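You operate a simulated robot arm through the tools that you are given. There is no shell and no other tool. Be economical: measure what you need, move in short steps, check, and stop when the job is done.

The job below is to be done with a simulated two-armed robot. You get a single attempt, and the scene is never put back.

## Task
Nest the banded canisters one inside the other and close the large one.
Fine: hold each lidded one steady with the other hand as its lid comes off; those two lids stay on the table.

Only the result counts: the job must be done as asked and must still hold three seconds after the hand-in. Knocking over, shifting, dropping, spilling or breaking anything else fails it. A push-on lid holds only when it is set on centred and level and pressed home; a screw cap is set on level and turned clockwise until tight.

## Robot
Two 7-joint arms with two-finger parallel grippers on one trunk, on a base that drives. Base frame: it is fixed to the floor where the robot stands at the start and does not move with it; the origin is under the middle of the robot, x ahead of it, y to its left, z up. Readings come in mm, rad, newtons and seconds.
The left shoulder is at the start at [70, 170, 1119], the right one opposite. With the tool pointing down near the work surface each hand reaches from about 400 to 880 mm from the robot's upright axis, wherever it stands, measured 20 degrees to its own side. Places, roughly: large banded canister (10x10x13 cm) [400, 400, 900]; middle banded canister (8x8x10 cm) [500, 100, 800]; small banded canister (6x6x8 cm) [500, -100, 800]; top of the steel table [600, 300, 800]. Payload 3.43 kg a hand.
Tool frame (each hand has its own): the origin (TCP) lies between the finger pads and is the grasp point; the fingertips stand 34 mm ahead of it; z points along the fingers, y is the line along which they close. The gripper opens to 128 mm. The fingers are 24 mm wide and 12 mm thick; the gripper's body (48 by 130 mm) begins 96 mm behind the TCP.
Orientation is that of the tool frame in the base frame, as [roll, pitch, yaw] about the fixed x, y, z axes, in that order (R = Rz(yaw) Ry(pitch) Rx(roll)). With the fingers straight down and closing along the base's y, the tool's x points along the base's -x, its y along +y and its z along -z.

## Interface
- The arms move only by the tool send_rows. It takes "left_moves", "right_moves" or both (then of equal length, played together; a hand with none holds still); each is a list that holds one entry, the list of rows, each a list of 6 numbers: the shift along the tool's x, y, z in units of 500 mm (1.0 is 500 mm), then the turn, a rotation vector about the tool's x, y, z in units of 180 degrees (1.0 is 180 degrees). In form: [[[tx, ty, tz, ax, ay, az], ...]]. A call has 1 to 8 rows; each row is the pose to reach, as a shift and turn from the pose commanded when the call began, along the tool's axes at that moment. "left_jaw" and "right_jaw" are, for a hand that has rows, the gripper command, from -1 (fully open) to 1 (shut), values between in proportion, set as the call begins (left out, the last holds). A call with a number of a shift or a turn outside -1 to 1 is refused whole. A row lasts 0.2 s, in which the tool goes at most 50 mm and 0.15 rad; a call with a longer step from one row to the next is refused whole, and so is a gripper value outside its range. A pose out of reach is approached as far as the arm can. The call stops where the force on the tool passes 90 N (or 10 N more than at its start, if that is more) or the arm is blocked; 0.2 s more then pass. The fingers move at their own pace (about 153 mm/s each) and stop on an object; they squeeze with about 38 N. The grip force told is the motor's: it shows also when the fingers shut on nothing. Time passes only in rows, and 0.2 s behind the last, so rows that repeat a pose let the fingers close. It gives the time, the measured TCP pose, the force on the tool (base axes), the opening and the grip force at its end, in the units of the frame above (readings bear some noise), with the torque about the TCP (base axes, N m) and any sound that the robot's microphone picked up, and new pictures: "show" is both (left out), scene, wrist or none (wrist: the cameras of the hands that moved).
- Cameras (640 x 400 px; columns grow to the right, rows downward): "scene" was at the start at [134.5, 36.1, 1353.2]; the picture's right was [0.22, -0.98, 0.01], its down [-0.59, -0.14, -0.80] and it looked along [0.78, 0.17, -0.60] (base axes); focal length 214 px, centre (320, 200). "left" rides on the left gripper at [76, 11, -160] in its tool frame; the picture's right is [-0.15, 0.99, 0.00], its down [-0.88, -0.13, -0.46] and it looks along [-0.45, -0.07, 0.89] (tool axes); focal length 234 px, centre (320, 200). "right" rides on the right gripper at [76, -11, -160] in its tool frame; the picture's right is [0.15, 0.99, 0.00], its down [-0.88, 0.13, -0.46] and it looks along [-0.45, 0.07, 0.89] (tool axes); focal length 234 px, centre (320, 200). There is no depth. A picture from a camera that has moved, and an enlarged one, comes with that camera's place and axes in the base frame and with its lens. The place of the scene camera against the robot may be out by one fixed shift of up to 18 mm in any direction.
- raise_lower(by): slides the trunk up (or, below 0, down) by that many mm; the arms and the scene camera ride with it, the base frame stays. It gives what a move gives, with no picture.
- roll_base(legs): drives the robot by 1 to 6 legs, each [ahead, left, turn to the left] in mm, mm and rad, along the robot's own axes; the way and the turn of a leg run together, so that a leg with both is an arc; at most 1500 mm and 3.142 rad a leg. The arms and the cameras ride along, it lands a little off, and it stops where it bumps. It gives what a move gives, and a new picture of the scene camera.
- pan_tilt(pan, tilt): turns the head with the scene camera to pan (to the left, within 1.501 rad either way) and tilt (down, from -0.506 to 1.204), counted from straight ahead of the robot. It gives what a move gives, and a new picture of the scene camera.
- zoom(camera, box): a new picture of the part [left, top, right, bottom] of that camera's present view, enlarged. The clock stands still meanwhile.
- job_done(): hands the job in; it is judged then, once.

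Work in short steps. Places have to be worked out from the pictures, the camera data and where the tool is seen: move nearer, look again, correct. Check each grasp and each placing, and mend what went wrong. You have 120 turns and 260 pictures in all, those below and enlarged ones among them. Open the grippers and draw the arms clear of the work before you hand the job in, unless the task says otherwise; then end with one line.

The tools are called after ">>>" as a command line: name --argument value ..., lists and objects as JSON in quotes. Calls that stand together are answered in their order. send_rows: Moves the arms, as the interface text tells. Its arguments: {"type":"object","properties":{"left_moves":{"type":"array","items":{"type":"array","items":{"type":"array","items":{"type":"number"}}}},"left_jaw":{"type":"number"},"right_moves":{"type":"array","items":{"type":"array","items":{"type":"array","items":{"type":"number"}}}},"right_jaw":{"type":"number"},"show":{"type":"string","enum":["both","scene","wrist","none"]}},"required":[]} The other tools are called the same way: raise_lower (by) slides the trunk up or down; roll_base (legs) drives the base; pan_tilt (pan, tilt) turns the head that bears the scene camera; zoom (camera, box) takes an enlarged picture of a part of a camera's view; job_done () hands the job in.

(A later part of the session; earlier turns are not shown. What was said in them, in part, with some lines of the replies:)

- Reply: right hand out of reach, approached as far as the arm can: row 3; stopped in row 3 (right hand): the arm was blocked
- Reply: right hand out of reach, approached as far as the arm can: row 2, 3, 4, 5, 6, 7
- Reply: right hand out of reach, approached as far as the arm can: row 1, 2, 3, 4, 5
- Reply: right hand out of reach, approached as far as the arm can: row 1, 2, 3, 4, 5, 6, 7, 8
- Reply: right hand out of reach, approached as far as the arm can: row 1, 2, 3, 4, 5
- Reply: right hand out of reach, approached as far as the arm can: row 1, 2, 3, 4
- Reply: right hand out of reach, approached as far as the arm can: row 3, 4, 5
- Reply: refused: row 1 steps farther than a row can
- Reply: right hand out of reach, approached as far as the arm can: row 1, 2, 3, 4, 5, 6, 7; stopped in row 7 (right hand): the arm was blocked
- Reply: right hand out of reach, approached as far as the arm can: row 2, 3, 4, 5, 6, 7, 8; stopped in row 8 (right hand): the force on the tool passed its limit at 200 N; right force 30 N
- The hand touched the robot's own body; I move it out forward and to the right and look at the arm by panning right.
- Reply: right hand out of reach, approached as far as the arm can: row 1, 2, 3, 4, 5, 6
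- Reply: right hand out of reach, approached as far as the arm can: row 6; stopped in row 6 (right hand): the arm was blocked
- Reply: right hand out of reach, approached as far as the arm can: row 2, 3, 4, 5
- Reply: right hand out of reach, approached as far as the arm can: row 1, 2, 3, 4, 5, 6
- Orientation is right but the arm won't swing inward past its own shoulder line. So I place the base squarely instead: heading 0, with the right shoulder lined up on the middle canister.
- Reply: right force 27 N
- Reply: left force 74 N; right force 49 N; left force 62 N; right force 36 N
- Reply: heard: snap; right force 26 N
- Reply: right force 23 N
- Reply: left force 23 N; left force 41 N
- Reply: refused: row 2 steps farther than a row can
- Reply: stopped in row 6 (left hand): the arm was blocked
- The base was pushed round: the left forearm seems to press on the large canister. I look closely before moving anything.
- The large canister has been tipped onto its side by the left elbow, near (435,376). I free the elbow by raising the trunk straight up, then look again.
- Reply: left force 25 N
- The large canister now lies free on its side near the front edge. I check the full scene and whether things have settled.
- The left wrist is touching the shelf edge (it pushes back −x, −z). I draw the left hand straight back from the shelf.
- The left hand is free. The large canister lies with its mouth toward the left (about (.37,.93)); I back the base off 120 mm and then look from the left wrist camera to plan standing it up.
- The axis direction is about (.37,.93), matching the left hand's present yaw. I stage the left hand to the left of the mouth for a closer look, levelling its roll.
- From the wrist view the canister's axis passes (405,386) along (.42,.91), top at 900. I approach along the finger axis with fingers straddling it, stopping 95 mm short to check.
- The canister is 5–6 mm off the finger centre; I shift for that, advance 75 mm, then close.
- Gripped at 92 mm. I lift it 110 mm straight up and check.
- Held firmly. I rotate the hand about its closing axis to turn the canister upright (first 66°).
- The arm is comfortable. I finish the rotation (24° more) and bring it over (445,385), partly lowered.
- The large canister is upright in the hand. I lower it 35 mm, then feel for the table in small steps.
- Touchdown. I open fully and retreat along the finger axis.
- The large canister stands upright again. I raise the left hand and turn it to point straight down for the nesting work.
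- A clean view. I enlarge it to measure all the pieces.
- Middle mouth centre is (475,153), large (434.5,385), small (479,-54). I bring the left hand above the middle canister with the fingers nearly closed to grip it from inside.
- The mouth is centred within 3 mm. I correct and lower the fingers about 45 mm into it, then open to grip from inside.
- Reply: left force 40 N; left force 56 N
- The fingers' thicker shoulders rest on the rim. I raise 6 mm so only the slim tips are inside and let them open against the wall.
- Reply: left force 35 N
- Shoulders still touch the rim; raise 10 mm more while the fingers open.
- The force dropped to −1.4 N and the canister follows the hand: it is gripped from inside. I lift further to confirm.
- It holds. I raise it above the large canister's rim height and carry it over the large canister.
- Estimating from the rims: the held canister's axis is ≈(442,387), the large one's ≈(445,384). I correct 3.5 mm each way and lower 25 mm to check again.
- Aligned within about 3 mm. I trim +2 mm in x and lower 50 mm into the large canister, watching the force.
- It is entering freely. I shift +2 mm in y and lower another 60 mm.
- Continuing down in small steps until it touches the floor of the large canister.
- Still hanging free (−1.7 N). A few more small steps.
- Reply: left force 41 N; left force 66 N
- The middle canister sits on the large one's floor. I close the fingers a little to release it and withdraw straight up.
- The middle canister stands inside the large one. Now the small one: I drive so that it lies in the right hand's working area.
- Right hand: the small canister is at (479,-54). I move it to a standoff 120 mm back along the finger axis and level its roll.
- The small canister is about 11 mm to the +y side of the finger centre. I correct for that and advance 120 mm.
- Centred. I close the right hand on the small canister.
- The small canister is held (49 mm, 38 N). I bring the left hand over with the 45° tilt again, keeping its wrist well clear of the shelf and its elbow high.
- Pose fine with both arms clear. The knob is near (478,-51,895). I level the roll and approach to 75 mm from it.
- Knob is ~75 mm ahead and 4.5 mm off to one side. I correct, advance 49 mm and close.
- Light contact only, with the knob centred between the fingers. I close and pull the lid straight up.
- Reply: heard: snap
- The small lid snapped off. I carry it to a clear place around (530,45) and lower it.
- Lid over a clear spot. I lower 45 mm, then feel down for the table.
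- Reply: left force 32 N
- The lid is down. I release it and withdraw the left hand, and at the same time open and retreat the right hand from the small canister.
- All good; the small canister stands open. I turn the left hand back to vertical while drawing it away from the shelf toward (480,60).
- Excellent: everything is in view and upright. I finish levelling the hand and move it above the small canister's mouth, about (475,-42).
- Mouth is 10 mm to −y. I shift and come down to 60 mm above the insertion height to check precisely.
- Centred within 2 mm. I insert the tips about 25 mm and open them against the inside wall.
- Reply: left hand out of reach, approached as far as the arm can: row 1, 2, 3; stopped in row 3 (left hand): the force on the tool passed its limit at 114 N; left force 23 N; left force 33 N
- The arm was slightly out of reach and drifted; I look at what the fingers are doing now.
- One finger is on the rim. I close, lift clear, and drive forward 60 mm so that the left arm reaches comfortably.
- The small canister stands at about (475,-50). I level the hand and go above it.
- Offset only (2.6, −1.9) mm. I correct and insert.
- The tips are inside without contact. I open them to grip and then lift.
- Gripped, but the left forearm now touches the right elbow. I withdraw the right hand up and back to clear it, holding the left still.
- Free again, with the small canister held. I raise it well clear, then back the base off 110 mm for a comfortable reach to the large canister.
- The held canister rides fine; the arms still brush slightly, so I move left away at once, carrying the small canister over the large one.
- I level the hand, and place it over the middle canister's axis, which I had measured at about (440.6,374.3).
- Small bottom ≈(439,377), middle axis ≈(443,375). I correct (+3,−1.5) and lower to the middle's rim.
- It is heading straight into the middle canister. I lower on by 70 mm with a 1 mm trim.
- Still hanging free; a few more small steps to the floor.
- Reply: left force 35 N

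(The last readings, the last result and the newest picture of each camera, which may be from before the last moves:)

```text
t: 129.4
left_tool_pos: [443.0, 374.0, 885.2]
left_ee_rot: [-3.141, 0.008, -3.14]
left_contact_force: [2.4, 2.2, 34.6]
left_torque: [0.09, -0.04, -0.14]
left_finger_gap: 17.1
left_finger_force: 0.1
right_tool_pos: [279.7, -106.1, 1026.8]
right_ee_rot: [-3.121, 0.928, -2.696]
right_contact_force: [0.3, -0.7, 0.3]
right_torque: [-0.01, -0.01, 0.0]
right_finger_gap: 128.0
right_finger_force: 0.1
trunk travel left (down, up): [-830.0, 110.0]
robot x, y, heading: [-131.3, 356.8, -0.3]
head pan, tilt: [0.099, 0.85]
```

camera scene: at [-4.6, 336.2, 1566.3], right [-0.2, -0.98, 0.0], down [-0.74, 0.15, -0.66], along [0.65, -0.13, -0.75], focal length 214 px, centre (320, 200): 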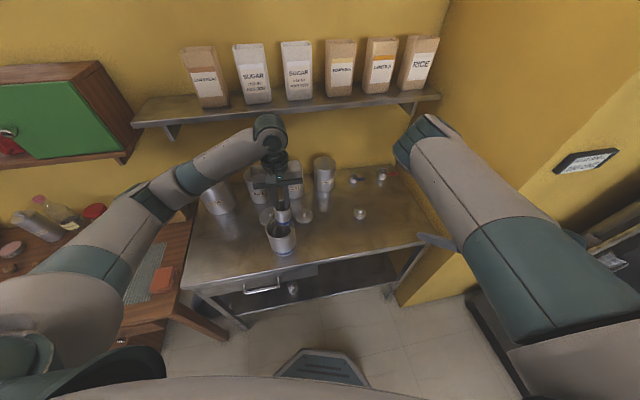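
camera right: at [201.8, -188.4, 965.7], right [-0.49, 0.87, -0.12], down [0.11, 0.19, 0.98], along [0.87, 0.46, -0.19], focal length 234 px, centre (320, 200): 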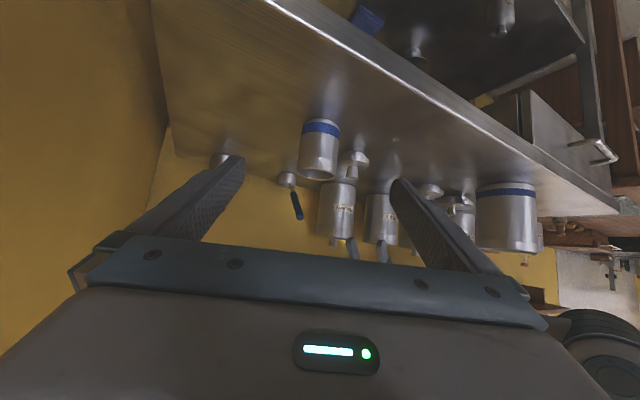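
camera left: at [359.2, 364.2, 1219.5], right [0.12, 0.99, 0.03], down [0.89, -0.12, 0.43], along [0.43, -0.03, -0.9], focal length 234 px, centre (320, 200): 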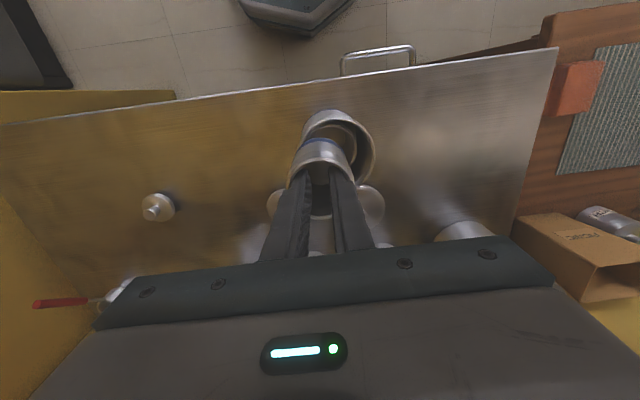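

The small canister rests on the floor of the middle one. I close the fingers to release and withdraw straight up.

>>> send_rows --left_moves '[[[0, 0, -0.008, 0, 0, 0], [0, 0, -0.012, 0, 0, 0], [0, 0, -0.05, 0, 0, 0], [0, 0, -0.12, 0, 0, 0], [0, 0, -0.21, 0, 0, 0], [0, 0, -0.3, 0, 0, 0]]]' --left_jaw 0.9 --show "wrist"

>>> zoom --camera "left" --box '[200, 80, 440, 230]'

```text
t: 130.8
left_tool_pos: [443.8, 374.5, 1030.8]
left_ee_rot: [3.139, 0.0, 3.141]
left_contact_force: [-1.0, 0.8, -1.0]
left_torque: [0.0, -0.03, -0.05]
left_finger_gap: 6.3
left_finger_force: 0.1
right_tool_pos: [282.7, -105.7, 1023.9]
right_ee_rot: [-3.123, 0.927, -2.697]
right_contact_force: [-0.1, -0.1, 0.5]
right_torque: [-0.01, -0.01, -0.02]
right_finger_gap: 128.0
right_finger_force: 0.1
trunk travel left (down, up): [-830.0, 110.0]
robot x, y, heading: [-131.6, 355.0, -0.301]
head pan, tilt: [0.099, 0.85]
camera left: at [367.0, 386.4, 1191.2], right [0.15, 0.99, 0.0], down [0.88, -0.13, 0.45], along [0.45, -0.06, -0.89], focal length 234 px, centre (320, 200)
```

left: 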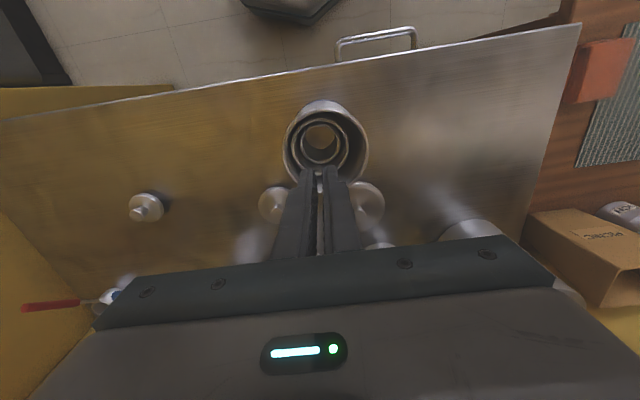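

```text
2.67 times, centred on (320, 155) of left
camera zoom: at [367.0, 386.4, 1191.2], right [0.15, 0.99, 0.0], down [0.88, -0.13, 0.45], along [0.45, -0.06, -0.89], focal length 624 px, centre (320, 320)
```

zoom: 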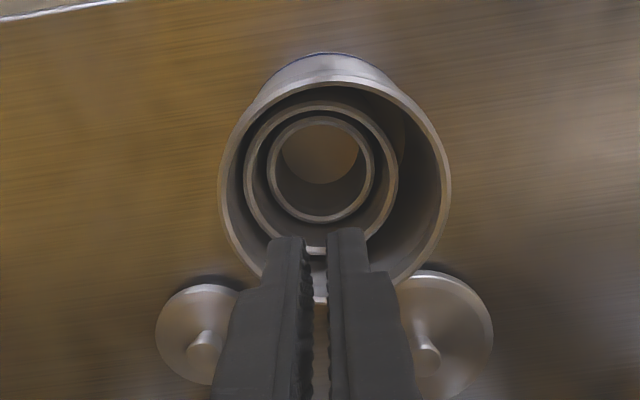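

All three are nested. Now the large lid: its knob is near (585,421). I move above it with the fingers opened to 60 mm.

>>> send_rows --left_moves '[[[-0.07, 0.023, 0.02, 0, 0, 0], [-0.14, 0.046, 0.05, 0, 0, 0], [-0.21, 0.07, 0.09, 0, 0, 0], [-0.283, 0.093, 0.14, 0, 0, 0]]]' --left_jaw 0.0625 --show "both"

>>> zoom --camera "left" --box '[200, 80, 440, 230]'

```text
t: 131.8
left_tool_pos: [587.1, 421.5, 960.0]
left_ee_rot: [3.138, -0.001, -3.14]
left_contact_force: [0.7, -0.8, -0.7]
left_torque: [0.0, 0.04, -0.03]
left_finger_gap: 59.9
left_finger_force: 0.0
right_tool_pos: [283.5, -106.2, 1023.3]
right_ee_rot: [-3.121, 0.925, -2.697]
right_contact_force: [0.8, 0.8, 1.2]
right_torque: [-0.03, -0.02, 0.04]
right_finger_gap: 127.8
right_finger_force: 0.2
trunk travel left (down, up): [-830.0, 110.0]
robot x, y, heading: [-126.5, 355.4, -0.298]
head pan, tilt: [0.099, 0.85]
camera scene: at [-2.5, 334.8, 1566.1], right [-0.2, -0.98, 0.0], down [-0.74, 0.15, -0.66], along [0.65, -0.13, -0.75], focal length 214 px, centre (320, 200)
camera left: at [510.6, 433.4, 1119.0], right [0.15, 0.99, 0.0], down [0.88, -0.13, 0.45], along [0.45, -0.06, -0.89], focal length 234 px, centre (320, 200)
```

scene: 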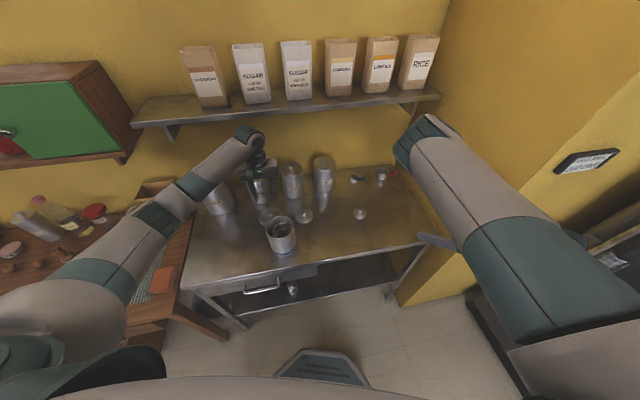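
left: 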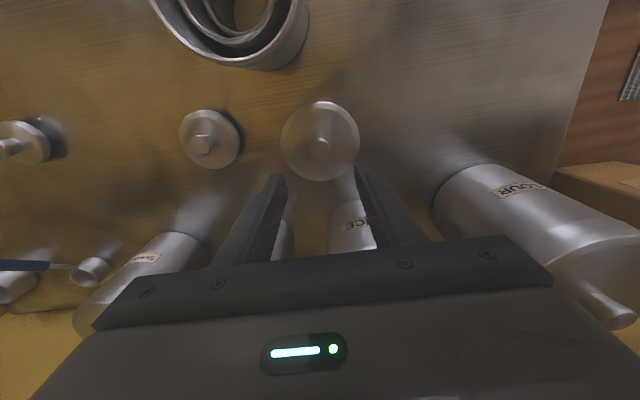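

```text
2.67 times, centred on (320, 155) of left
camera zoom: at [510.6, 433.4, 1119.0], right [0.15, 0.99, 0.0], down [0.88, -0.13, 0.45], along [0.45, -0.06, -0.89], focal length 624 px, centre (320, 320)
```

zoom: 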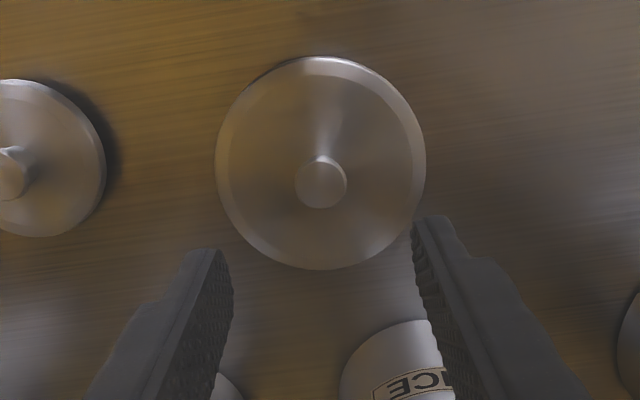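

The knob is centred to 4 mm. I descend in two stages onto it.

>>> send_rows --left_moves '[[[0.004, 0, 0.06, 0, 0, 0], [0.007, 0, 0.12, 0, 0, 0], [0.007, 0, 0.17, 0, 0, 0]]]' --show "none"

>>> zoom --camera "left" --box '[200, 80, 440, 230]'

```text
t: 132.6
left_tool_pos: [581.4, 420.7, 875.7]
left_ee_rot: [3.137, 0.0, -3.141]
left_contact_force: [0.0, 0.6, -0.7]
left_torque: [-0.01, 0.01, 0.0]
left_finger_gap: 59.9
left_finger_force: 0.0
right_tool_pos: [281.8, -106.7, 1024.5]
right_ee_rot: [-3.123, 0.927, -2.697]
right_contact_force: [-1.0, 0.2, 1.3]
right_torque: [0.0, 0.03, -0.03]
right_finger_gap: 128.2
right_finger_force: 0.0
trunk travel left (down, up): [-830.0, 110.0]
robot x, y, heading: [-129.0, 357.4, -0.294]
head pan, tilt: [0.099, 0.85]
```

```text
2.67 times, centred on (320, 155) of left
camera zoom: at [505.4, 433.8, 1035.6], right [0.15, 0.99, 0.0], down [0.88, -0.13, 0.45], along [0.45, -0.06, -0.89], focal length 624 px, centre (320, 320)
```

zoom: 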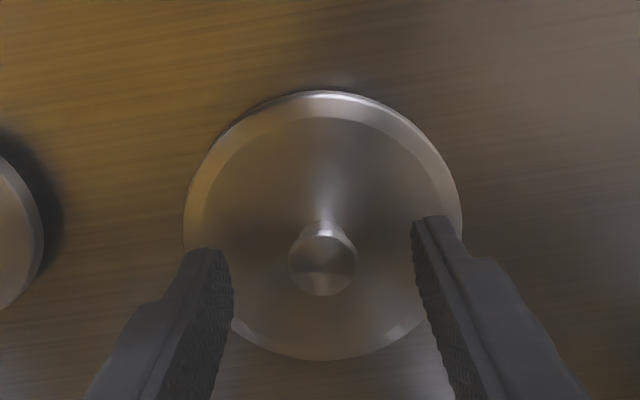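

Centred. I go down 12 mm more and close on the knob.

>>> send_rows --left_moves '[[[-0.001, 0, 0.012, 0, 0, 0], [-0.002, 0, 0.024, 0, 0, 0]]]' --show "none"

>>> send_rows --left_moves '[[[0, 0, 0, 0, 0, 0], [0, 0, 0, 0, 0, 0]]]' --left_jaw 1 --show "wrist"

```text
t: 133.2
left_tool_pos: [581.3, 419.9, 863.7]
left_ee_rot: [3.139, -0.001, -3.141]
left_contact_force: [0.4, 0.9, -1.1]
left_torque: [0.01, 0.0, 0.0]
left_finger_gap: 59.8
left_finger_force: 0.2
right_tool_pos: [281.9, -107.0, 1025.1]
right_ee_rot: [-3.123, 0.929, -2.699]
right_contact_force: [0.6, 0.3, 1.0]
right_torque: [-0.02, -0.01, 0.03]
right_finger_gap: 128.0
right_finger_force: 0.0
trunk travel left (down, up): [-830.0, 110.0]
robot x, y, heading: [-127.9, 352.4, -0.3]
head pan, tilt: [0.099, 0.85]
```

```text
t: 133.8
left_tool_pos: [583.4, 421.1, 863.8]
left_ee_rot: [3.138, -0.001, -3.141]
left_contact_force: [-0.7, -0.5, 0.6]
left_torque: [-0.02, -0.03, 0.0]
left_finger_gap: 22.1
left_finger_force: 37.7
right_tool_pos: [281.9, -106.0, 1024.1]
right_ee_rot: [-3.124, 0.927, -2.697]
right_contact_force: [0.0, 0.5, 0.3]
right_torque: [0.05, 0.01, 0.01]
right_finger_gap: 128.1
right_finger_force: 0.2
trunk travel left (down, up): [-830.0, 110.0]
robot x, y, heading: [-129.2, 355.1, -0.299]
head pan, tilt: [0.099, 0.85]
camera left: at [506.1, 433.6, 1023.4], right [0.15, 0.99, 0.0], down [0.88, -0.13, 0.45], along [0.45, -0.06, -0.89], focal length 234 px, centre (320, 200)
```

left: 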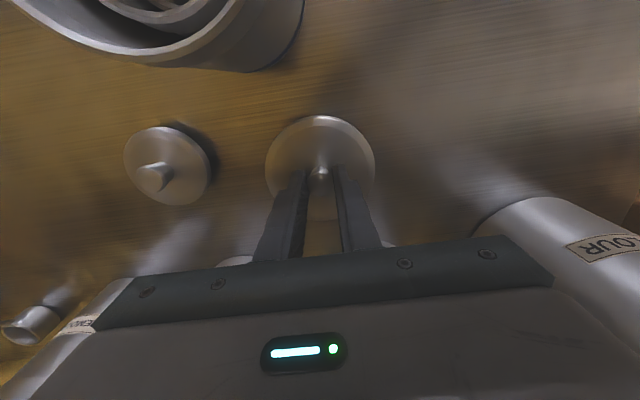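

Knob gripped (22 mm). I lift the lid 160 mm and carry it over the large canister.

>>> send_rows --left_moves '[[[0, 0, -0.06, 0, 0, 0], [0, 0, -0.14, 0, 0, 0], [0, 0, -0.22, 0, 0, 0], [0, 0, -0.31, 0, 0, 0], [0.07, -0.02, -0.32, 0, 0, 0], [0.14, -0.041, -0.32, 0, 0, 0], [0.21, -0.061, -0.32, 0, 0, 0], [0.282, -0.082, -0.32, 0, 0, 0]]]' --show "both"

>>> zoom --camera "left" --box '[200, 60, 440, 210]'

>>> zoom --camera "scene" --box '[220, 160, 340, 260]'

```text
t: 135.6
left_tool_pos: [441.7, 379.3, 1027.2]
left_ee_rot: [3.138, 0.0, -3.141]
left_contact_force: [-0.4, -0.2, -0.1]
left_torque: [-0.01, -0.04, -0.05]
left_finger_gap: 22.3
left_finger_force: 38.0
right_tool_pos: [281.6, -105.9, 1025.3]
right_ee_rot: [-3.123, 0.928, -2.696]
right_contact_force: [-0.1, -0.3, 0.3]
right_torque: [-0.01, 0.0, -0.02]
right_finger_gap: 128.2
right_finger_force: 0.2
trunk travel left (down, up): [-830.0, 110.0]
robot x, y, heading: [-128.8, 358.0, -0.299]
head pan, tilt: [0.099, 0.85]
camera scene: at [-5.1, 334.5, 1566.3], right [-0.2, -0.98, 0.0], down [-0.74, 0.15, -0.66], along [0.65, -0.13, -0.75], focal length 214 px, centre (320, 200)
camera left: at [365.1, 392.4, 1185.6], right [0.15, 0.99, 0.0], down [0.88, -0.13, 0.45], along [0.45, -0.06, -0.89], focal length 234 px, centre (320, 200)
```

scene: 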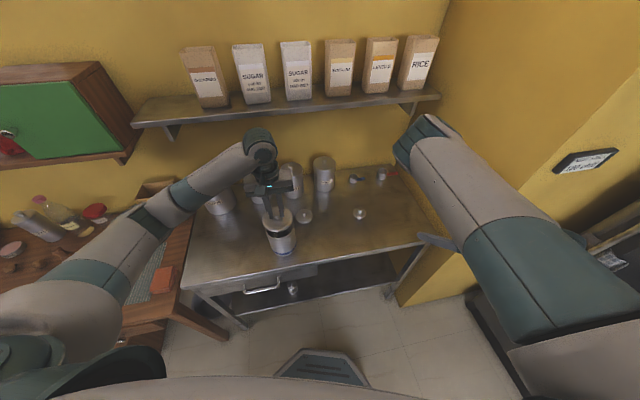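
left: 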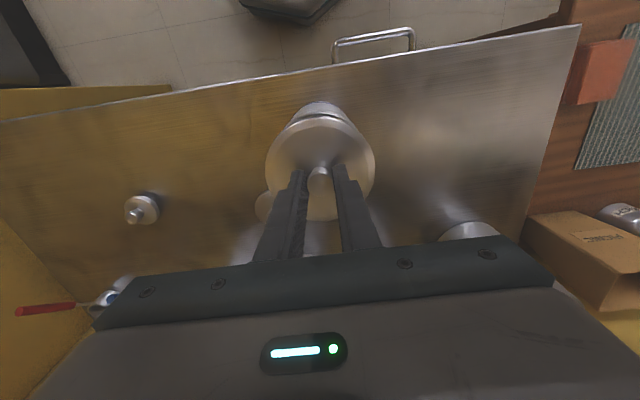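

```text
2.67 times, centred on (320, 135) of left
camera zoom: at [365.1, 392.4, 1185.6], right [0.15, 0.99, 0.0], down [0.88, -0.13, 0.45], along [0.45, -0.06, -0.89], focal length 624 px, centre (320, 373)
```

zoom: 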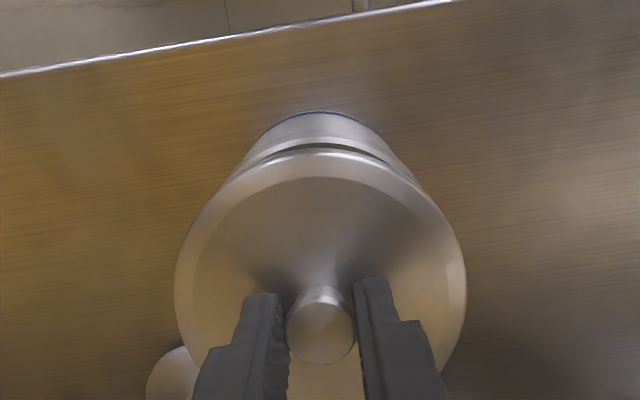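

```text
4.00 times, centred on (280, 210) of scene
camera zoom: at [-5.1, 334.5, 1566.3], right [-0.2, -0.98, 0.0], down [-0.74, 0.15, -0.66], along [0.65, -0.13, -0.75], focal length 858 px, centre (480, 160)
```

zoom: 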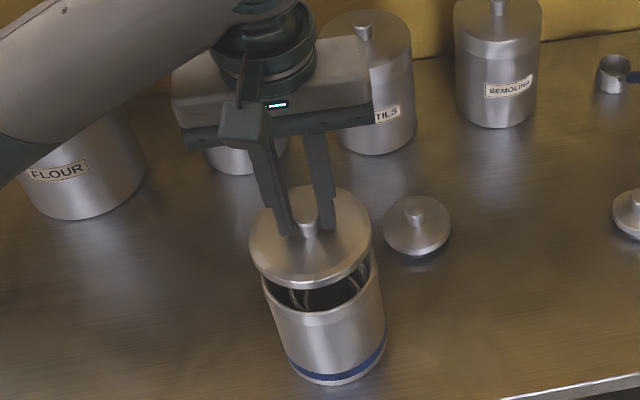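

Lid and canister look nearly concentric (lid perhaps 2 mm short in x). I shift 2 mm and lower to just above the rim for a closer check.

>>> send_rows --left_moves '[[[-0.004, 0, 0.03, 0, 0, 0], [-0.004, 0, 0.062, 0, 0, 0]]]' --show "none"

>>> zoom --camera "left" --box '[220, 90, 420, 215]'

>>> zoom --camera "scene" --box '[245, 185, 325, 265]'

```text
t: 136.2
left_tool_pos: [442.6, 379.1, 994.3]
left_ee_rot: [3.14, -0.003, -3.14]
left_contact_force: [-0.4, 0.3, 0.5]
left_torque: [-0.04, -0.01, 0.03]
left_finger_gap: 22.2
left_finger_force: 38.0
right_tool_pos: [281.4, -106.4, 1024.9]
right_ee_rot: [-3.123, 0.929, -2.697]
right_contact_force: [-0.3, 0.3, 0.6]
right_torque: [-0.01, -0.05, 0.03]
right_finger_gap: 127.9
right_finger_force: 0.1
trunk travel left (down, up): [-830.0, 110.0]
robot x, y, heading: [-129.5, 355.6, -0.3]
head pan, tilt: [0.099, 0.85]
```

```text
3.20 times, centred on (320, 152) of left
camera zoom: at [367.0, 392.3, 1153.6], right [0.15, 0.99, 0.0], down [0.88, -0.13, 0.45], along [0.45, -0.06, -0.89], focal length 749 px, centre (320, 352)
```

zoom: 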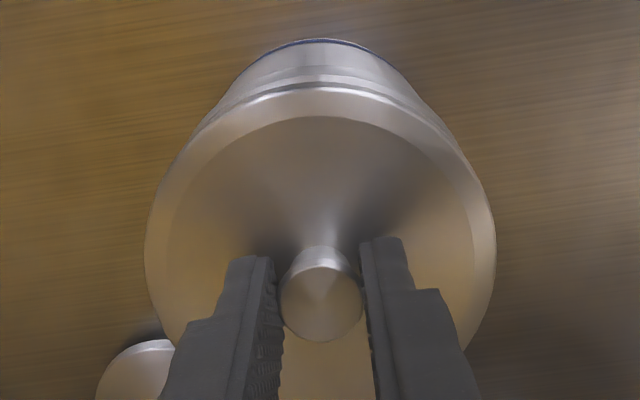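

```text
5.00 times, centred on (285, 225) of scene
camera zoom: at [-4.3, 334.8, 1566.3], right [-0.2, -0.98, 0.0], down [-0.74, 0.15, -0.66], along [0.65, -0.13, -0.75], focal length 1072 px, centre (495, 75)
```

zoom: 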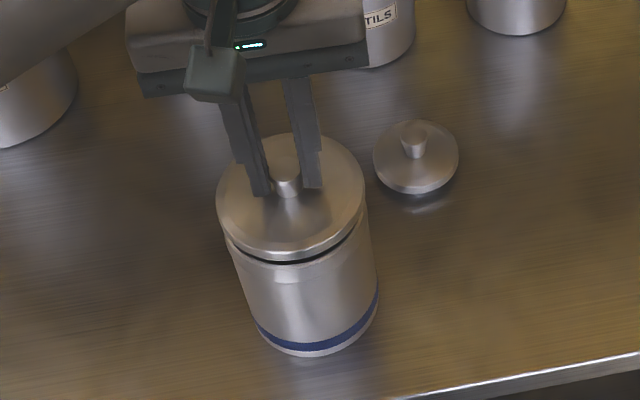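

Lid and rim are concentric within about 1 mm in the wrist view. I lower in small steps and watch forces.

>>> send_rows --left_moves '[[[0, 0, 0.01, 0, 0, 0], [0, 0, 0.016, 0, 0, 0]]]' --show "none"

>>> send_rows --left_moves '[[[0, 0, 0.01, 0, 0, 0]]]' --show "none"

>>> zoom --camera "left" --box '[220, 90, 420, 215]'

```text
t: 136.8
left_tool_pos: [441.8, 380.5, 989.2]
left_ee_rot: [3.141, 0.004, -3.139]
left_contact_force: [-2.7, 5.9, 28.7]
left_torque: [0.16, -0.68, 0.08]
left_finger_gap: 21.9
left_finger_force: 38.1
right_tool_pos: [279.3, -106.1, 1026.6]
right_ee_rot: [-3.119, 0.927, -2.695]
right_contact_force: [-0.7, 0.1, 0.1]
right_torque: [-0.01, -0.01, -0.01]
right_finger_gap: 128.1
right_finger_force: 0.0
trunk travel left (down, up): [-830.0, 110.0]
robot x, y, heading: [-129.4, 355.7, -0.298]
head pan, tilt: [0.099, 0.85]
```

```text
t: 137.2
left_tool_pos: [439.1, 380.6, 985.4]
left_ee_rot: [-3.141, 0.006, -3.139]
left_contact_force: [-5.5, 11.5, 50.3]
left_torque: [0.32, 0.0, -0.04]
left_finger_gap: 22.7
left_finger_force: 38.4
right_tool_pos: [276.1, -104.5, 1028.2]
right_ee_rot: [-3.117, 0.931, -2.693]
right_contact_force: [0.9, -0.2, 0.1]
right_torque: [-0.05, 0.01, 0.0]
right_finger_gap: 128.0
right_finger_force: 0.0
trunk travel left (down, up): [-830.0, 110.0]
robot x, y, heading: [-128.7, 357.0, -0.298]
head pan, tilt: [0.099, 0.85]
```

```text
3.20 times, centred on (320, 152) of left
camera zoom: at [362.2, 394.3, 1144.9], right [0.15, 0.99, 0.0], down [0.88, -0.13, 0.46], along [0.46, -0.07, -0.89], focal length 749 px, centre (320, 352)
```

zoom: 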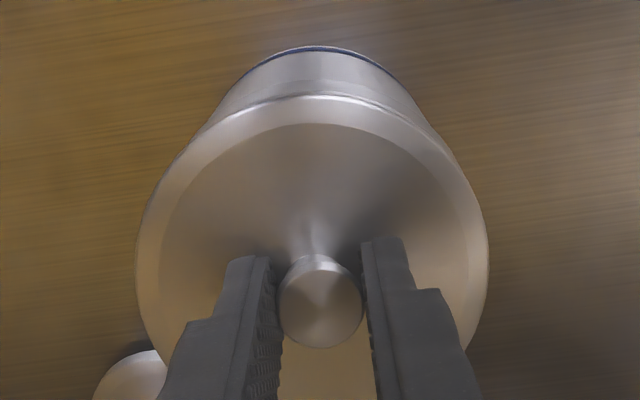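

Contact came with a sideways push (+y, −x), so it is not quite centred. I lift 10 mm, shift 2 mm toward +y and 1.5 mm toward −x, and look.

>>> send_rows --left_moves '[[[0, 0, -0.012, 0, 0, 0], [0.003, 0.004, -0.026, 0, 0, 0]]]' --show "none"

>>> zoom --camera "left" --box '[220, 90, 420, 215]'

>>> zoom --camera "scene" --box '[245, 185, 325, 265]'

```text
t: 137.8
left_tool_pos: [442.1, 380.7, 990.6]
left_ee_rot: [3.139, -0.006, -3.141]
left_contact_force: [-0.7, -0.1, -1.3]
left_torque: [0.01, 0.0, 0.03]
left_finger_gap: 22.0
left_finger_force: 38.4
right_tool_pos: [282.3, -106.5, 1022.7]
right_ee_rot: [-3.124, 0.924, -2.697]
right_contact_force: [-0.4, 0.1, 0.0]
right_torque: [0.01, -0.02, 0.0]
right_finger_gap: 128.2
right_finger_force: 0.0
trunk travel left (down, up): [-830.0, 110.0]
robot x, y, heading: [-130.8, 358.8, -0.3]
head pan, tilt: [0.099, 0.85]
```

```text
3.20 times, centred on (320, 152) of left
camera zoom: at [366.8, 392.7, 1150.5], right [0.15, 0.99, 0.0], down [0.88, -0.13, 0.45], along [0.45, -0.06, -0.89], focal length 749 px, centre (320, 352)
```

zoom: 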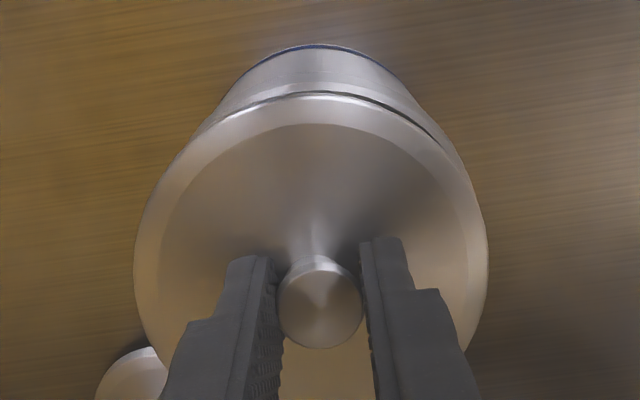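

```text
5.00 times, centred on (285, 225) of scene
camera zoom: at [-2.7, 333.9, 1565.4], right [-0.2, -0.98, 0.0], down [-0.74, 0.15, -0.66], along [0.65, -0.13, -0.75], focal length 1072 px, centre (495, 75)
```

zoom: 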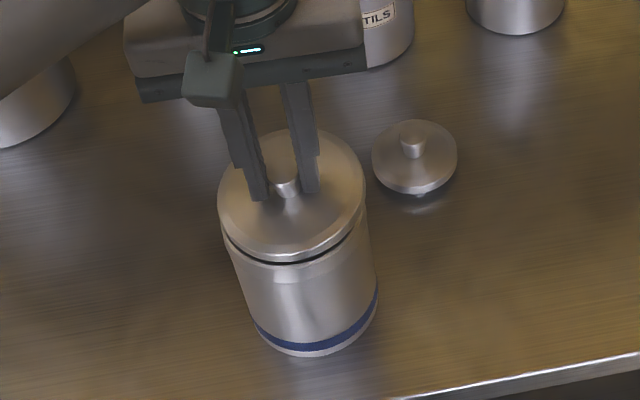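

The lid got tilted a few degrees in the grip (its +y side low). I roll the hand 0.08 rad to level it, shift 3 mm toward −x, and look again.

>>> send_rows --left_moves '[[[0.003, -0.002, -0.006, -0.0127, 0, 0], [0.006, -0.004, -0.006, -0.0255, 0, 0]]]' --show "none"

>>> zoom --camera "left" --box '[220, 90, 420, 215]'

>>> zoom --camera "scene" --box '[245, 185, 325, 265]'

```text
t: 138.4
left_tool_pos: [439.5, 378.8, 994.9]
left_ee_rot: [3.059, -0.002, -3.141]
left_contact_force: [-0.1, 0.4, 0.1]
left_torque: [0.01, -0.02, -0.01]
left_finger_gap: 22.1
left_finger_force: 37.5
right_tool_pos: [283.0, -106.8, 1024.1]
right_ee_rot: [-3.123, 0.928, -2.698]
right_contact_force: [0.1, 0.3, -0.8]
right_torque: [-0.01, 0.01, 0.0]
right_finger_gap: 128.0
right_finger_force: 0.0
trunk travel left (down, up): [-830.0, 110.0]
robot x, y, heading: [-128.8, 357.3, -0.302]
head pan, tilt: [0.099, 0.85]
```

```text
3.20 times, centred on (320, 152) of left
camera zoom: at [363.3, 378.4, 1155.8], right [0.15, 0.99, 0.08], down [0.88, -0.17, 0.44], along [0.45, 0.01, -0.89], focal length 749 px, centre (320, 352)
```

zoom: 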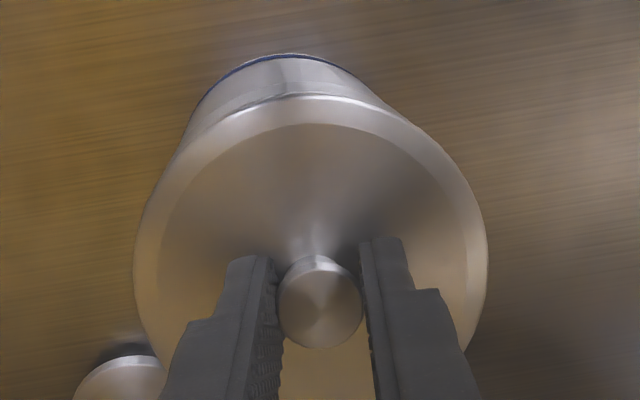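

```text
5.00 times, centred on (285, 225) of scene
camera zoom: at [-3.9, 334.2, 1566.1], right [-0.2, -0.98, 0.0], down [-0.74, 0.15, -0.66], along [0.65, -0.13, -0.75], focal length 1072 px, centre (495, 75)
```

zoom: 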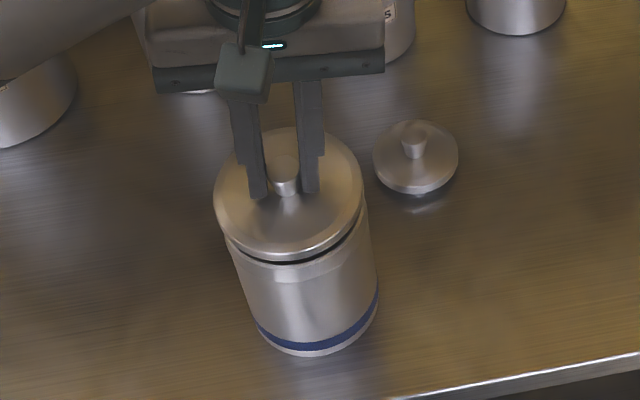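

The wrist view suggests the lid is still ~2° low on the +y side and 1.5 mm short in x. I trim both and lower gently until it just rests on the rim.

>>> send_rows --left_moves '[[[-0.003, -0.003, 0, -0.011, 0, 0], [-0.003, -0.0042, 0.0099, -0.011, 0, 0]]]' --show "none"

>>> send_rows --left_moves '[[[0, -0.0009, 0.008, 0, 0, 0]]]' --show "none"

>>> zoom --camera "left" --box '[220, 90, 420, 215]'

```text
t: 139.0
left_tool_pos: [440.5, 378.2, 989.6]
left_ee_rot: [3.026, 0.0, -3.141]
left_contact_force: [0.1, -0.5, -1.4]
left_torque: [0.0, 0.01, -0.02]
left_finger_gap: 22.1
left_finger_force: 37.5
right_tool_pos: [280.7, -106.5, 1025.5]
right_ee_rot: [-3.122, 0.926, -2.696]
right_contact_force: [0.6, 0.3, 0.3]
right_torque: [0.0, -0.01, -0.02]
right_finger_gap: 127.9
right_finger_force: 0.1
trunk travel left (down, up): [-830.0, 110.0]
robot x, y, heading: [-131.0, 355.1, -0.3]
head pan, tilt: [0.099, 0.85]
```

```text
t: 139.4
left_tool_pos: [440.8, 378.1, 985.8]
left_ee_rot: [3.024, -0.003, -3.142]
left_contact_force: [-1.1, 0.0, 0.1]
left_torque: [-0.02, 0.08, 0.05]
left_finger_gap: 21.8
left_finger_force: 38.4
right_tool_pos: [281.7, -106.8, 1023.7]
right_ee_rot: [-3.123, 0.927, -2.699]
right_contact_force: [-0.7, -0.2, 0.2]
right_torque: [0.01, 0.01, -0.01]
right_finger_gap: 128.1
right_finger_force: 0.1
trunk travel left (down, up): [-830.0, 110.0]
robot x, y, heading: [-127.5, 356.6, -0.299]
head pan, tilt: [0.099, 0.85]
```

```text
3.20 times, centred on (320, 152) of left
camera zoom: at [364.7, 371.5, 1146.6], right [0.15, 0.98, 0.12], down [0.88, -0.18, 0.44], along [0.45, 0.04, -0.89], focal length 749 px, centre (320, 352)
```

zoom: 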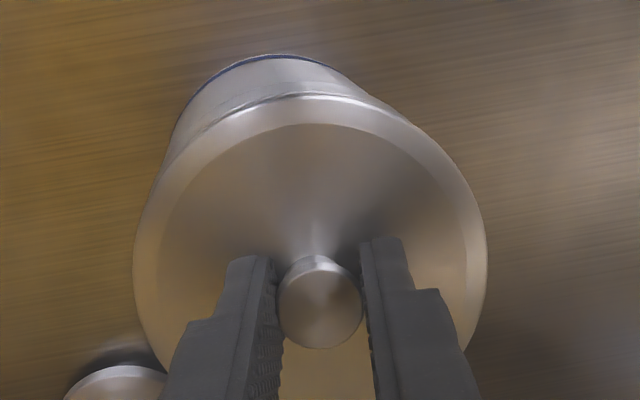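

No contact yet and already lower than before, so the fit is better. I continue down in small steps.

>>> send_rows --left_moves '[[[0, -0.0009, 0.008, 0, 0, 0]]]' --show "none"

>>> send_rows --left_moves '[[[0, -0.0008, 0.006, 0, 0, 0]]]' --show "none"

>>> zoom --camera "scene" --box '[245, 185, 325, 265]'

```text
t: 139.8
left_tool_pos: [439.4, 376.6, 984.3]
left_ee_rot: [3.026, 0.002, -3.142]
left_contact_force: [-0.6, -0.1, -1.9]
left_torque: [0.04, -0.03, 0.01]
left_finger_gap: 22.1
left_finger_force: 38.2
right_tool_pos: [280.2, -106.9, 1025.6]
right_ee_rot: [-3.121, 0.929, -2.696]
right_contact_force: [-0.2, -1.3, 0.2]
right_torque: [0.02, 0.0, 0.01]
right_finger_gap: 127.7
right_finger_force: 0.0
trunk travel left (down, up): [-830.0, 110.0]
robot x, y, heading: [-128.5, 358.1, -0.302]
head pan, tilt: [0.099, 0.85]
```

```text
t: 140.2
left_tool_pos: [439.1, 377.1, 981.4]
left_ee_rot: [3.025, 0.003, -3.14]
left_contact_force: [-0.7, 1.8, 20.7]
left_torque: [0.0, 0.98, -0.01]
left_finger_gap: 22.2
left_finger_force: 37.3
right_tool_pos: [280.1, -105.9, 1025.2]
right_ee_rot: [-3.12, 0.928, -2.695]
right_contact_force: [-0.6, 0.3, -1.3]
right_torque: [0.0, -0.02, -0.02]
right_finger_gap: 127.9
right_finger_force: 0.1
trunk travel left (down, up): [-830.0, 110.0]
robot x, y, heading: [-128.1, 357.7, -0.302]
head pan, tilt: [0.099, 0.85]
```

```text
5.00 times, centred on (285, 225) of scene
camera zoom: at [-7.4, 334.9, 1566.7], right [-0.2, -0.98, 0.0], down [-0.73, 0.15, -0.66], along [0.65, -0.13, -0.75], focal length 1072 px, centre (495, 75)
```

zoom: 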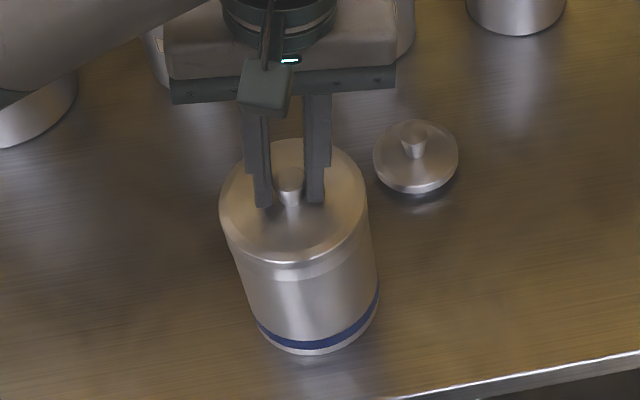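

The lid now lies on the rim, touching at the −x side. I shift 1.5 mm toward +x and press a little further while still holding it.

>>> send_rows --left_moves '[[[-0.003, 0, -0.002, 0, 0, 0], [-0.003, -0.001, 0.006, 0, 0, 0]]]' --show "none"

>>> send_rows --left_moves '[[[0, -0.001, 0.008, 0, 0, 0]]]' --show "none"

>>> zoom --camera "left" --box '[220, 90, 420, 215]'

```text
t: 140.8
left_tool_pos: [442.1, 377.6, 979.5]
left_ee_rot: [3.026, 0.002, -3.14]
left_contact_force: [1.2, 2.9, 27.6]
left_torque: [0.04, 0.85, 0.02]
left_finger_gap: 22.2
left_finger_force: 38.2
right_tool_pos: [281.2, -106.5, 1026.3]
right_ee_rot: [-3.12, 0.928, -2.697]
right_contact_force: [0.0, 0.1, 0.0]
right_torque: [0.0, 0.03, 0.0]
right_finger_gap: 128.2
right_finger_force: 0.1
trunk travel left (down, up): [-830.0, 110.0]
robot x, y, heading: [-127.7, 357.4, -0.301]
head pan, tilt: [0.099, 0.85]
heard: snap
```

```text
t: 141.2
left_tool_pos: [441.7, 378.9, 977.6]
left_ee_rot: [3.026, 0.011, -3.138]
left_contact_force: [6.5, 6.8, 55.2]
left_torque: [0.18, -0.34, 0.0]
left_finger_gap: 22.4
left_finger_force: 37.7
right_tool_pos: [278.7, -106.6, 1026.6]
right_ee_rot: [-3.119, 0.931, -2.695]
right_contact_force: [0.4, -0.3, 0.2]
right_torque: [-0.01, 0.0, -0.03]
right_finger_gap: 127.9
right_finger_force: 0.1
trunk travel left (down, up): [-830.0, 110.0]
robot x, y, heading: [-127.0, 354.4, -0.298]
head pan, tilt: [0.099, 0.85]
```

```text
3.20 times, centred on (320, 152) of left
camera zoom: at [364.0, 372.5, 1137.3], right [0.14, 0.98, 0.11], down [0.88, -0.18, 0.45], along [0.46, 0.04, -0.89], focal length 749 px, centre (320, 352)
```

zoom: 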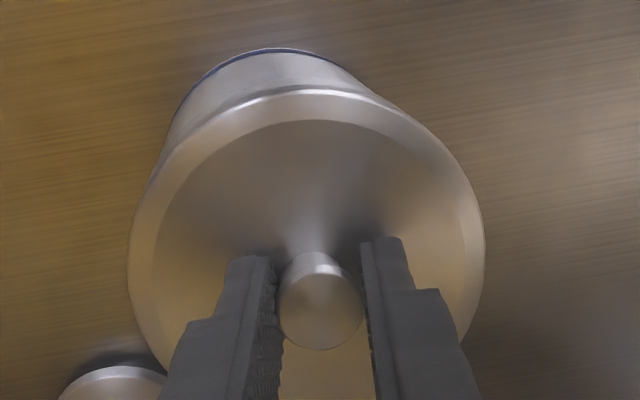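

A snap was heard: the lid engaged. I open the fingers, rise, level the hand and inspect.

>>> send_rows --left_moves '[[[0, 0, 0, 0, 0, 0], [0, 0, 0, 0, 0, 0], [0, 0.01, -0.06, 0.01, 0, 0], [0, 0.018, -0.14, 0.037, 0, 0]]]' --left_jaw 0.2 --show "wrist"

>>> zoom --camera "left" --box '[200, 80, 440, 230]'

>>> zoom --camera "scene" --box '[245, 185, 325, 265]'

```text
t: 142.2
left_tool_pos: [438.9, 379.1, 1042.1]
left_ee_rot: [-3.141, -0.002, 3.14]
left_contact_force: [1.0, -0.2, -0.2]
left_torque: [-0.04, -0.03, 0.04]
left_finger_gap: 51.2
left_finger_force: 0.1
right_tool_pos: [279.2, -107.2, 1026.0]
right_ee_rot: [-3.12, 0.929, -2.695]
right_contact_force: [-0.7, 0.5, 0.0]
right_torque: [0.0, 0.0, -0.01]
right_finger_gap: 128.2
right_finger_force: 0.1
trunk travel left (down, up): [-830.0, 110.0]
robot x, y, heading: [-131.6, 357.6, -0.3]
head pan, tilt: [0.099, 0.85]
camera left: at [362.3, 391.9, 1202.5], right [0.15, 0.99, 0.0], down [0.88, -0.13, 0.45], along [0.45, -0.07, -0.89], focal length 234 px, centre (320, 200)
```

left: 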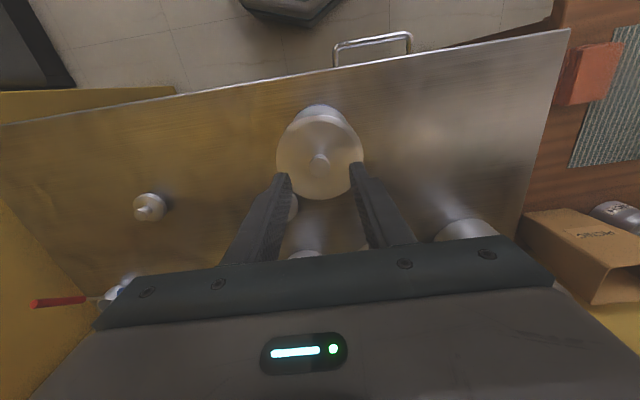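

```text
2.67 times, centred on (320, 155) of left
camera zoom: at [362.3, 391.9, 1202.5], right [0.15, 0.99, 0.0], down [0.88, -0.13, 0.45], along [0.45, -0.07, -0.89], focal length 624 px, centre (320, 320)
```

zoom: 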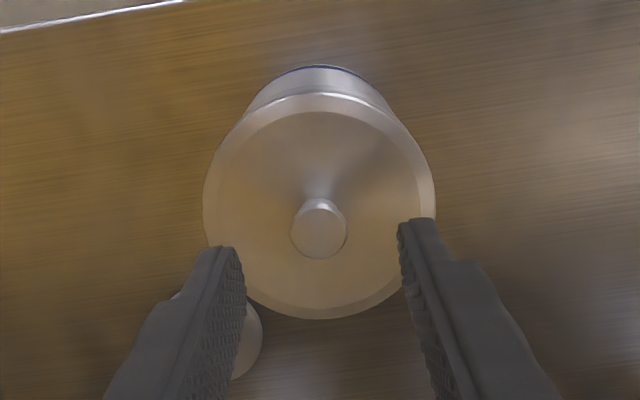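

```text
5.00 times, centred on (285, 225) of scene
camera zoom: at [-7.5, 336.1, 1566.1], right [-0.2, -0.98, 0.0], down [-0.73, 0.15, -0.66], along [0.65, -0.13, -0.75], focal length 1072 px, centre (495, 75)
```

zoom: 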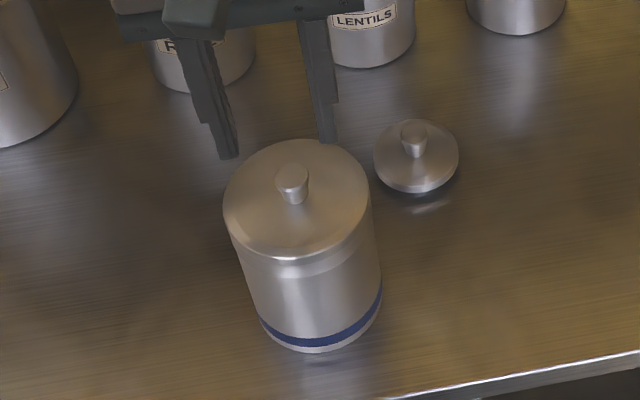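

The lid sits level and closed. To make sure, I close the fingers and press the knob straight down, centred.

>>> send_rows --left_moves '[[[-0.008, -0.003, 0, 0, 0, 0], [-0.0166, -0.0056, 0, 0, 0, 0], [-0.0166, -0.0056, 0.04, 0, 0, 0], [-0.0166, -0.0056, 0.09, 0, 0, 0]]]' --left_jaw 1 --show "none"

>>> send_rows --left_moves '[[[0, 0, 0.016, 0, 0, 0], [0, 0, 0.026, 0, 0, 0], [0, 0, 0.036, 0, 0, 0]]]' --show "wrist"

```text
t: 143.2
left_tool_pos: [450.4, 375.4, 997.9]
left_ee_rot: [3.141, 0.0, -3.14]
left_contact_force: [-0.3, 0.3, 0.1]
left_torque: [0.02, 0.0, 0.0]
left_finger_gap: 0.1
left_finger_force: 33.2
right_tool_pos: [282.2, -106.0, 1024.5]
right_ee_rot: [-3.124, 0.927, -2.695]
right_contact_force: [0.8, 0.0, -0.1]
right_torque: [0.01, 0.01, -0.06]
right_finger_gap: 127.8
right_finger_force: 0.0
trunk travel left (down, up): [-830.0, 110.0]
robot x, y, heading: [-129.0, 359.3, -0.303]
head pan, tilt: [0.099, 0.85]
```

```text
t: 143.9
left_tool_pos: [453.4, 373.9, 998.3]
left_ee_rot: [-3.13, 0.023, -3.14]
left_contact_force: [-13.9, 6.1, 52.2]
left_torque: [0.25, 1.11, -0.02]
left_finger_gap: 0.0
left_finger_force: 32.9
right_tool_pos: [280.0, -105.1, 1026.9]
right_ee_rot: [-3.12, 0.927, -2.696]
right_contact_force: [0.2, 0.0, -0.5]
right_torque: [0.02, 0.04, 0.02]
right_finger_gap: 127.9
right_finger_force: 0.0
trunk travel left (down, up): [-830.0, 110.0]
robot x, y, heading: [-130.0, 360.6, -0.296]
head pan, tilt: [0.099, 0.85]
stopped in row 3 (left hand): the force on the tool passed its limit at 95 N (the readings are from after the stop); the commanded pose is now the measured one
camera left: at [373.1, 389.5, 1156.6], right [0.15, 0.99, -0.01], down [0.87, -0.12, 0.48], along [0.47, -0.08, -0.88], focal length 234 px, centre (320, 200)
```

left: 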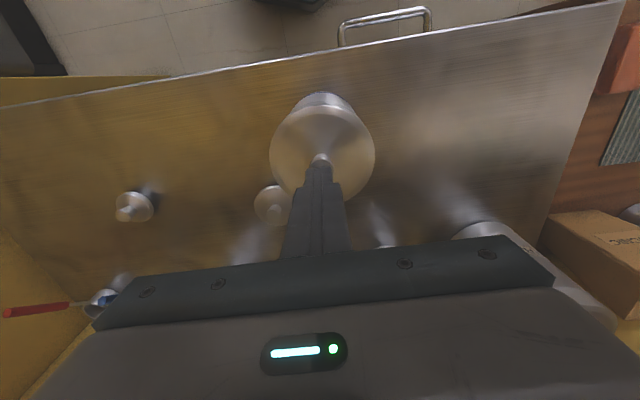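

It withstood 95 N without moving further. I withdraw the left hand upward and inspect.

>>> send_rows --left_moves '[[[0, 0, -0.05, 0, 0, 0], [0, 0, -0.12, 0, 0, 0], [0.02, 0.03, -0.2, 0, 0, 0], [0.04, 0.1, -0.24, 0, 0, 0]]]' --left_jaw 0 --show "both"

>>> zoom --camera "scene" --box '[245, 185, 325, 265]'

>>> zoom --camera "left" --box '[200, 80, 360, 180]'

```text
t: 144.9
left_tool_pos: [434.1, 425.6, 1110.4]
left_ee_rot: [-3.132, 0.015, -3.14]
left_contact_force: [-0.8, 0.3, 0.9]
left_torque: [-0.05, -0.01, -0.01]
left_finger_gap: 64.0
left_finger_force: 0.2
right_tool_pos: [281.0, -103.4, 1023.6]
right_ee_rot: [-3.118, 0.924, -2.694]
right_contact_force: [0.4, -0.3, -0.4]
right_torque: [0.0, -0.02, -0.04]
right_finger_gap: 127.7
right_finger_force: 0.0
trunk travel left (down, up): [-830.0, 110.0]
robot x, y, heading: [-128.7, 353.9, -0.301]
head pan, tilt: [0.099, 0.85]
camera scene: at [-4.3, 337.6, 1566.2], right [-0.2, -0.98, 0.0], down [-0.74, 0.15, -0.66], along [0.65, -0.13, -0.75], focal length 214 px, centre (320, 200)
camera left: at [354.9, 441.1, 1270.6], right [0.14, 0.99, -0.01], down [0.87, -0.12, 0.47], along [0.46, -0.07, -0.88], focal length 234 px, centre (320, 200)
```

scene: 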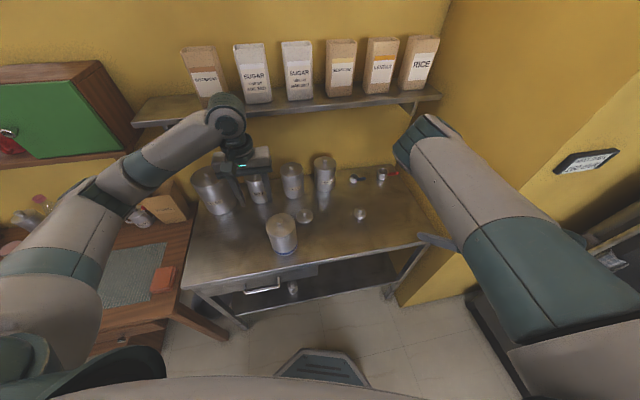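
left: 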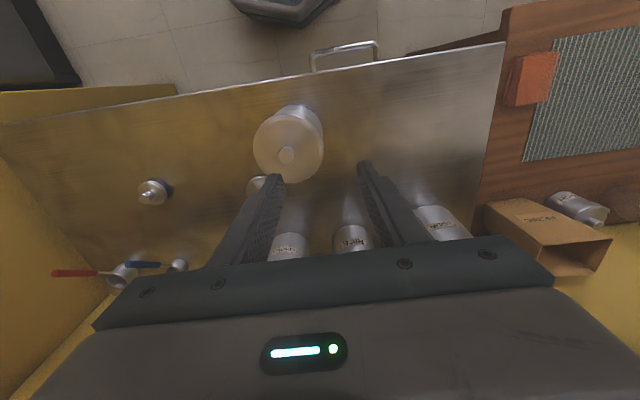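

```text
5.00 times, centred on (285, 225) of scene
camera zoom: at [-4.3, 337.6, 1566.2], right [-0.2, -0.98, 0.0], down [-0.74, 0.15, -0.66], along [0.65, -0.13, -0.75], focal length 1072 px, centre (495, 75)
```

zoom: 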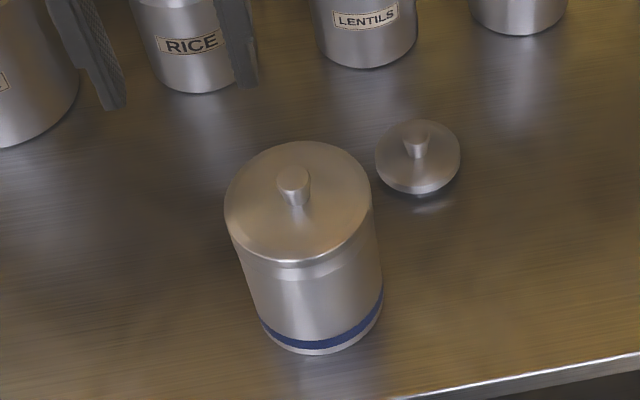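

```text
4.00 times, centred on (280, 130) of left
camera zoom: at [354.9, 441.1, 1270.6], right [0.14, 0.99, -0.01], down [0.87, -0.12, 0.47], along [0.46, -0.07, -0.88], focal length 937 px, centre (480, 480)
```

zoom: 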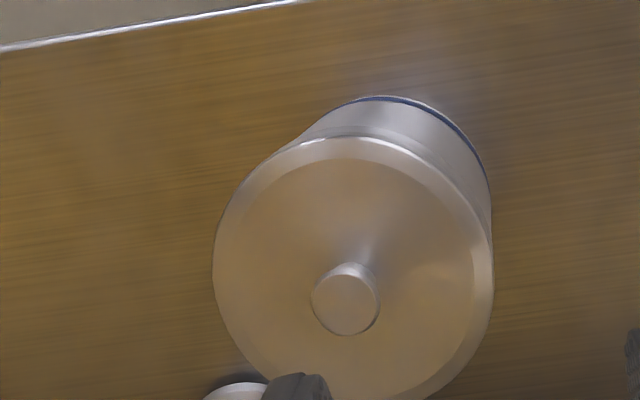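

The large canister is closed and level, both other lids lie on the table, and nothing else has moved. I open the left hand fully and draw it clear.

>>> send_rows --left_moves '[[[0.06, 0.03, -0.03, 0, 0, 0], [0.12, 0.06, -0.06, 0, 0, 0], [0.18, 0.1, -0.08, 0, 0, 0], [0.24, 0.13, -0.1, 0, 0, 0]]]' --left_jaw -1 --show "scene"

>>> zoom --camera "scene" --box '[190, 140, 430, 290]'

```text
t: 145.9
left_tool_pos: [311.0, 491.5, 1159.5]
left_ee_rot: [-3.132, 0.016, -3.139]
left_contact_force: [0.7, 0.3, 0.4]
left_torque: [-0.01, 0.0, 0.03]
left_finger_gap: 128.4
left_finger_force: 0.0
right_tool_pos: [280.2, -105.9, 1024.7]
right_ee_rot: [-3.121, 0.927, -2.696]
right_contact_force: [0.3, -0.3, 0.6]
right_torque: [-0.04, -0.02, -0.02]
right_finger_gap: 127.8
right_finger_force: 0.1
trunk travel left (down, up): [-830.0, 110.0]
robot x, y, heading: [-127.9, 355.0, -0.299]
head pan, tilt: [0.099, 0.85]
camera scene: at [-5.7, 336.0, 1566.4], right [-0.2, -0.98, 0.0], down [-0.74, 0.15, -0.66], along [0.65, -0.13, -0.75], focal length 214 px, centre (320, 200)
```

scene: 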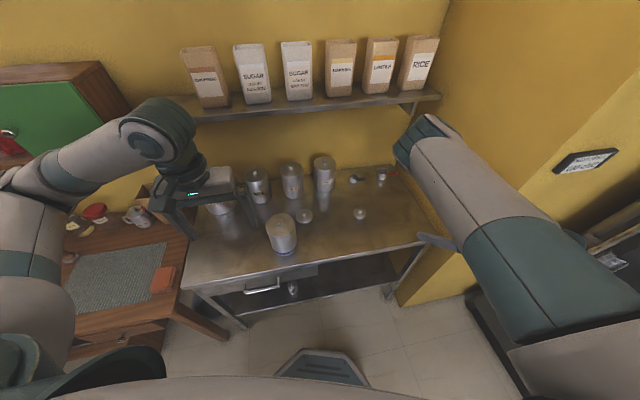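

```text
2.67 times, centred on (310, 215) of scene
camera zoom: at [-5.7, 336.0, 1566.4], right [-0.2, -0.98, 0.0], down [-0.74, 0.15, -0.66], along [0.65, -0.13, -0.75], focal length 572 px, centre (347, 160)
```

zoom: 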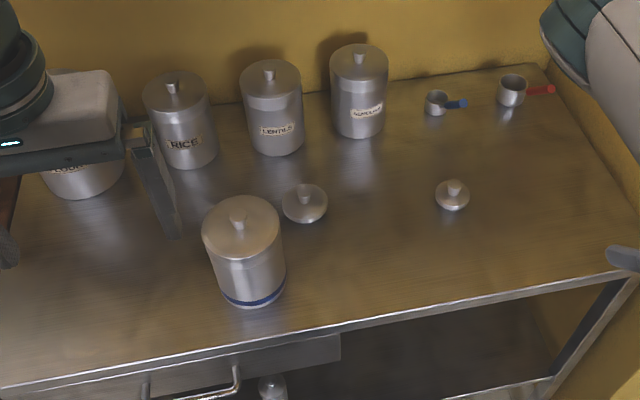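

The final view shows the large canister closed, the two spare lids lying on the table, and the other items upright. I hand the job in.

>>> job_done

```text
The job is handed in.
```

The small canister is inside the middle one, the middle one is inside the large one, and the large lid is on. I heard the lid snap, and it did not move when pressed with 95 N. The middle and small lids lie on the table. Partway through, the left arm knocked the empty large canister onto its side; I stood it back up before nesting. The middle lid also slid a few centimetres on the table around then.
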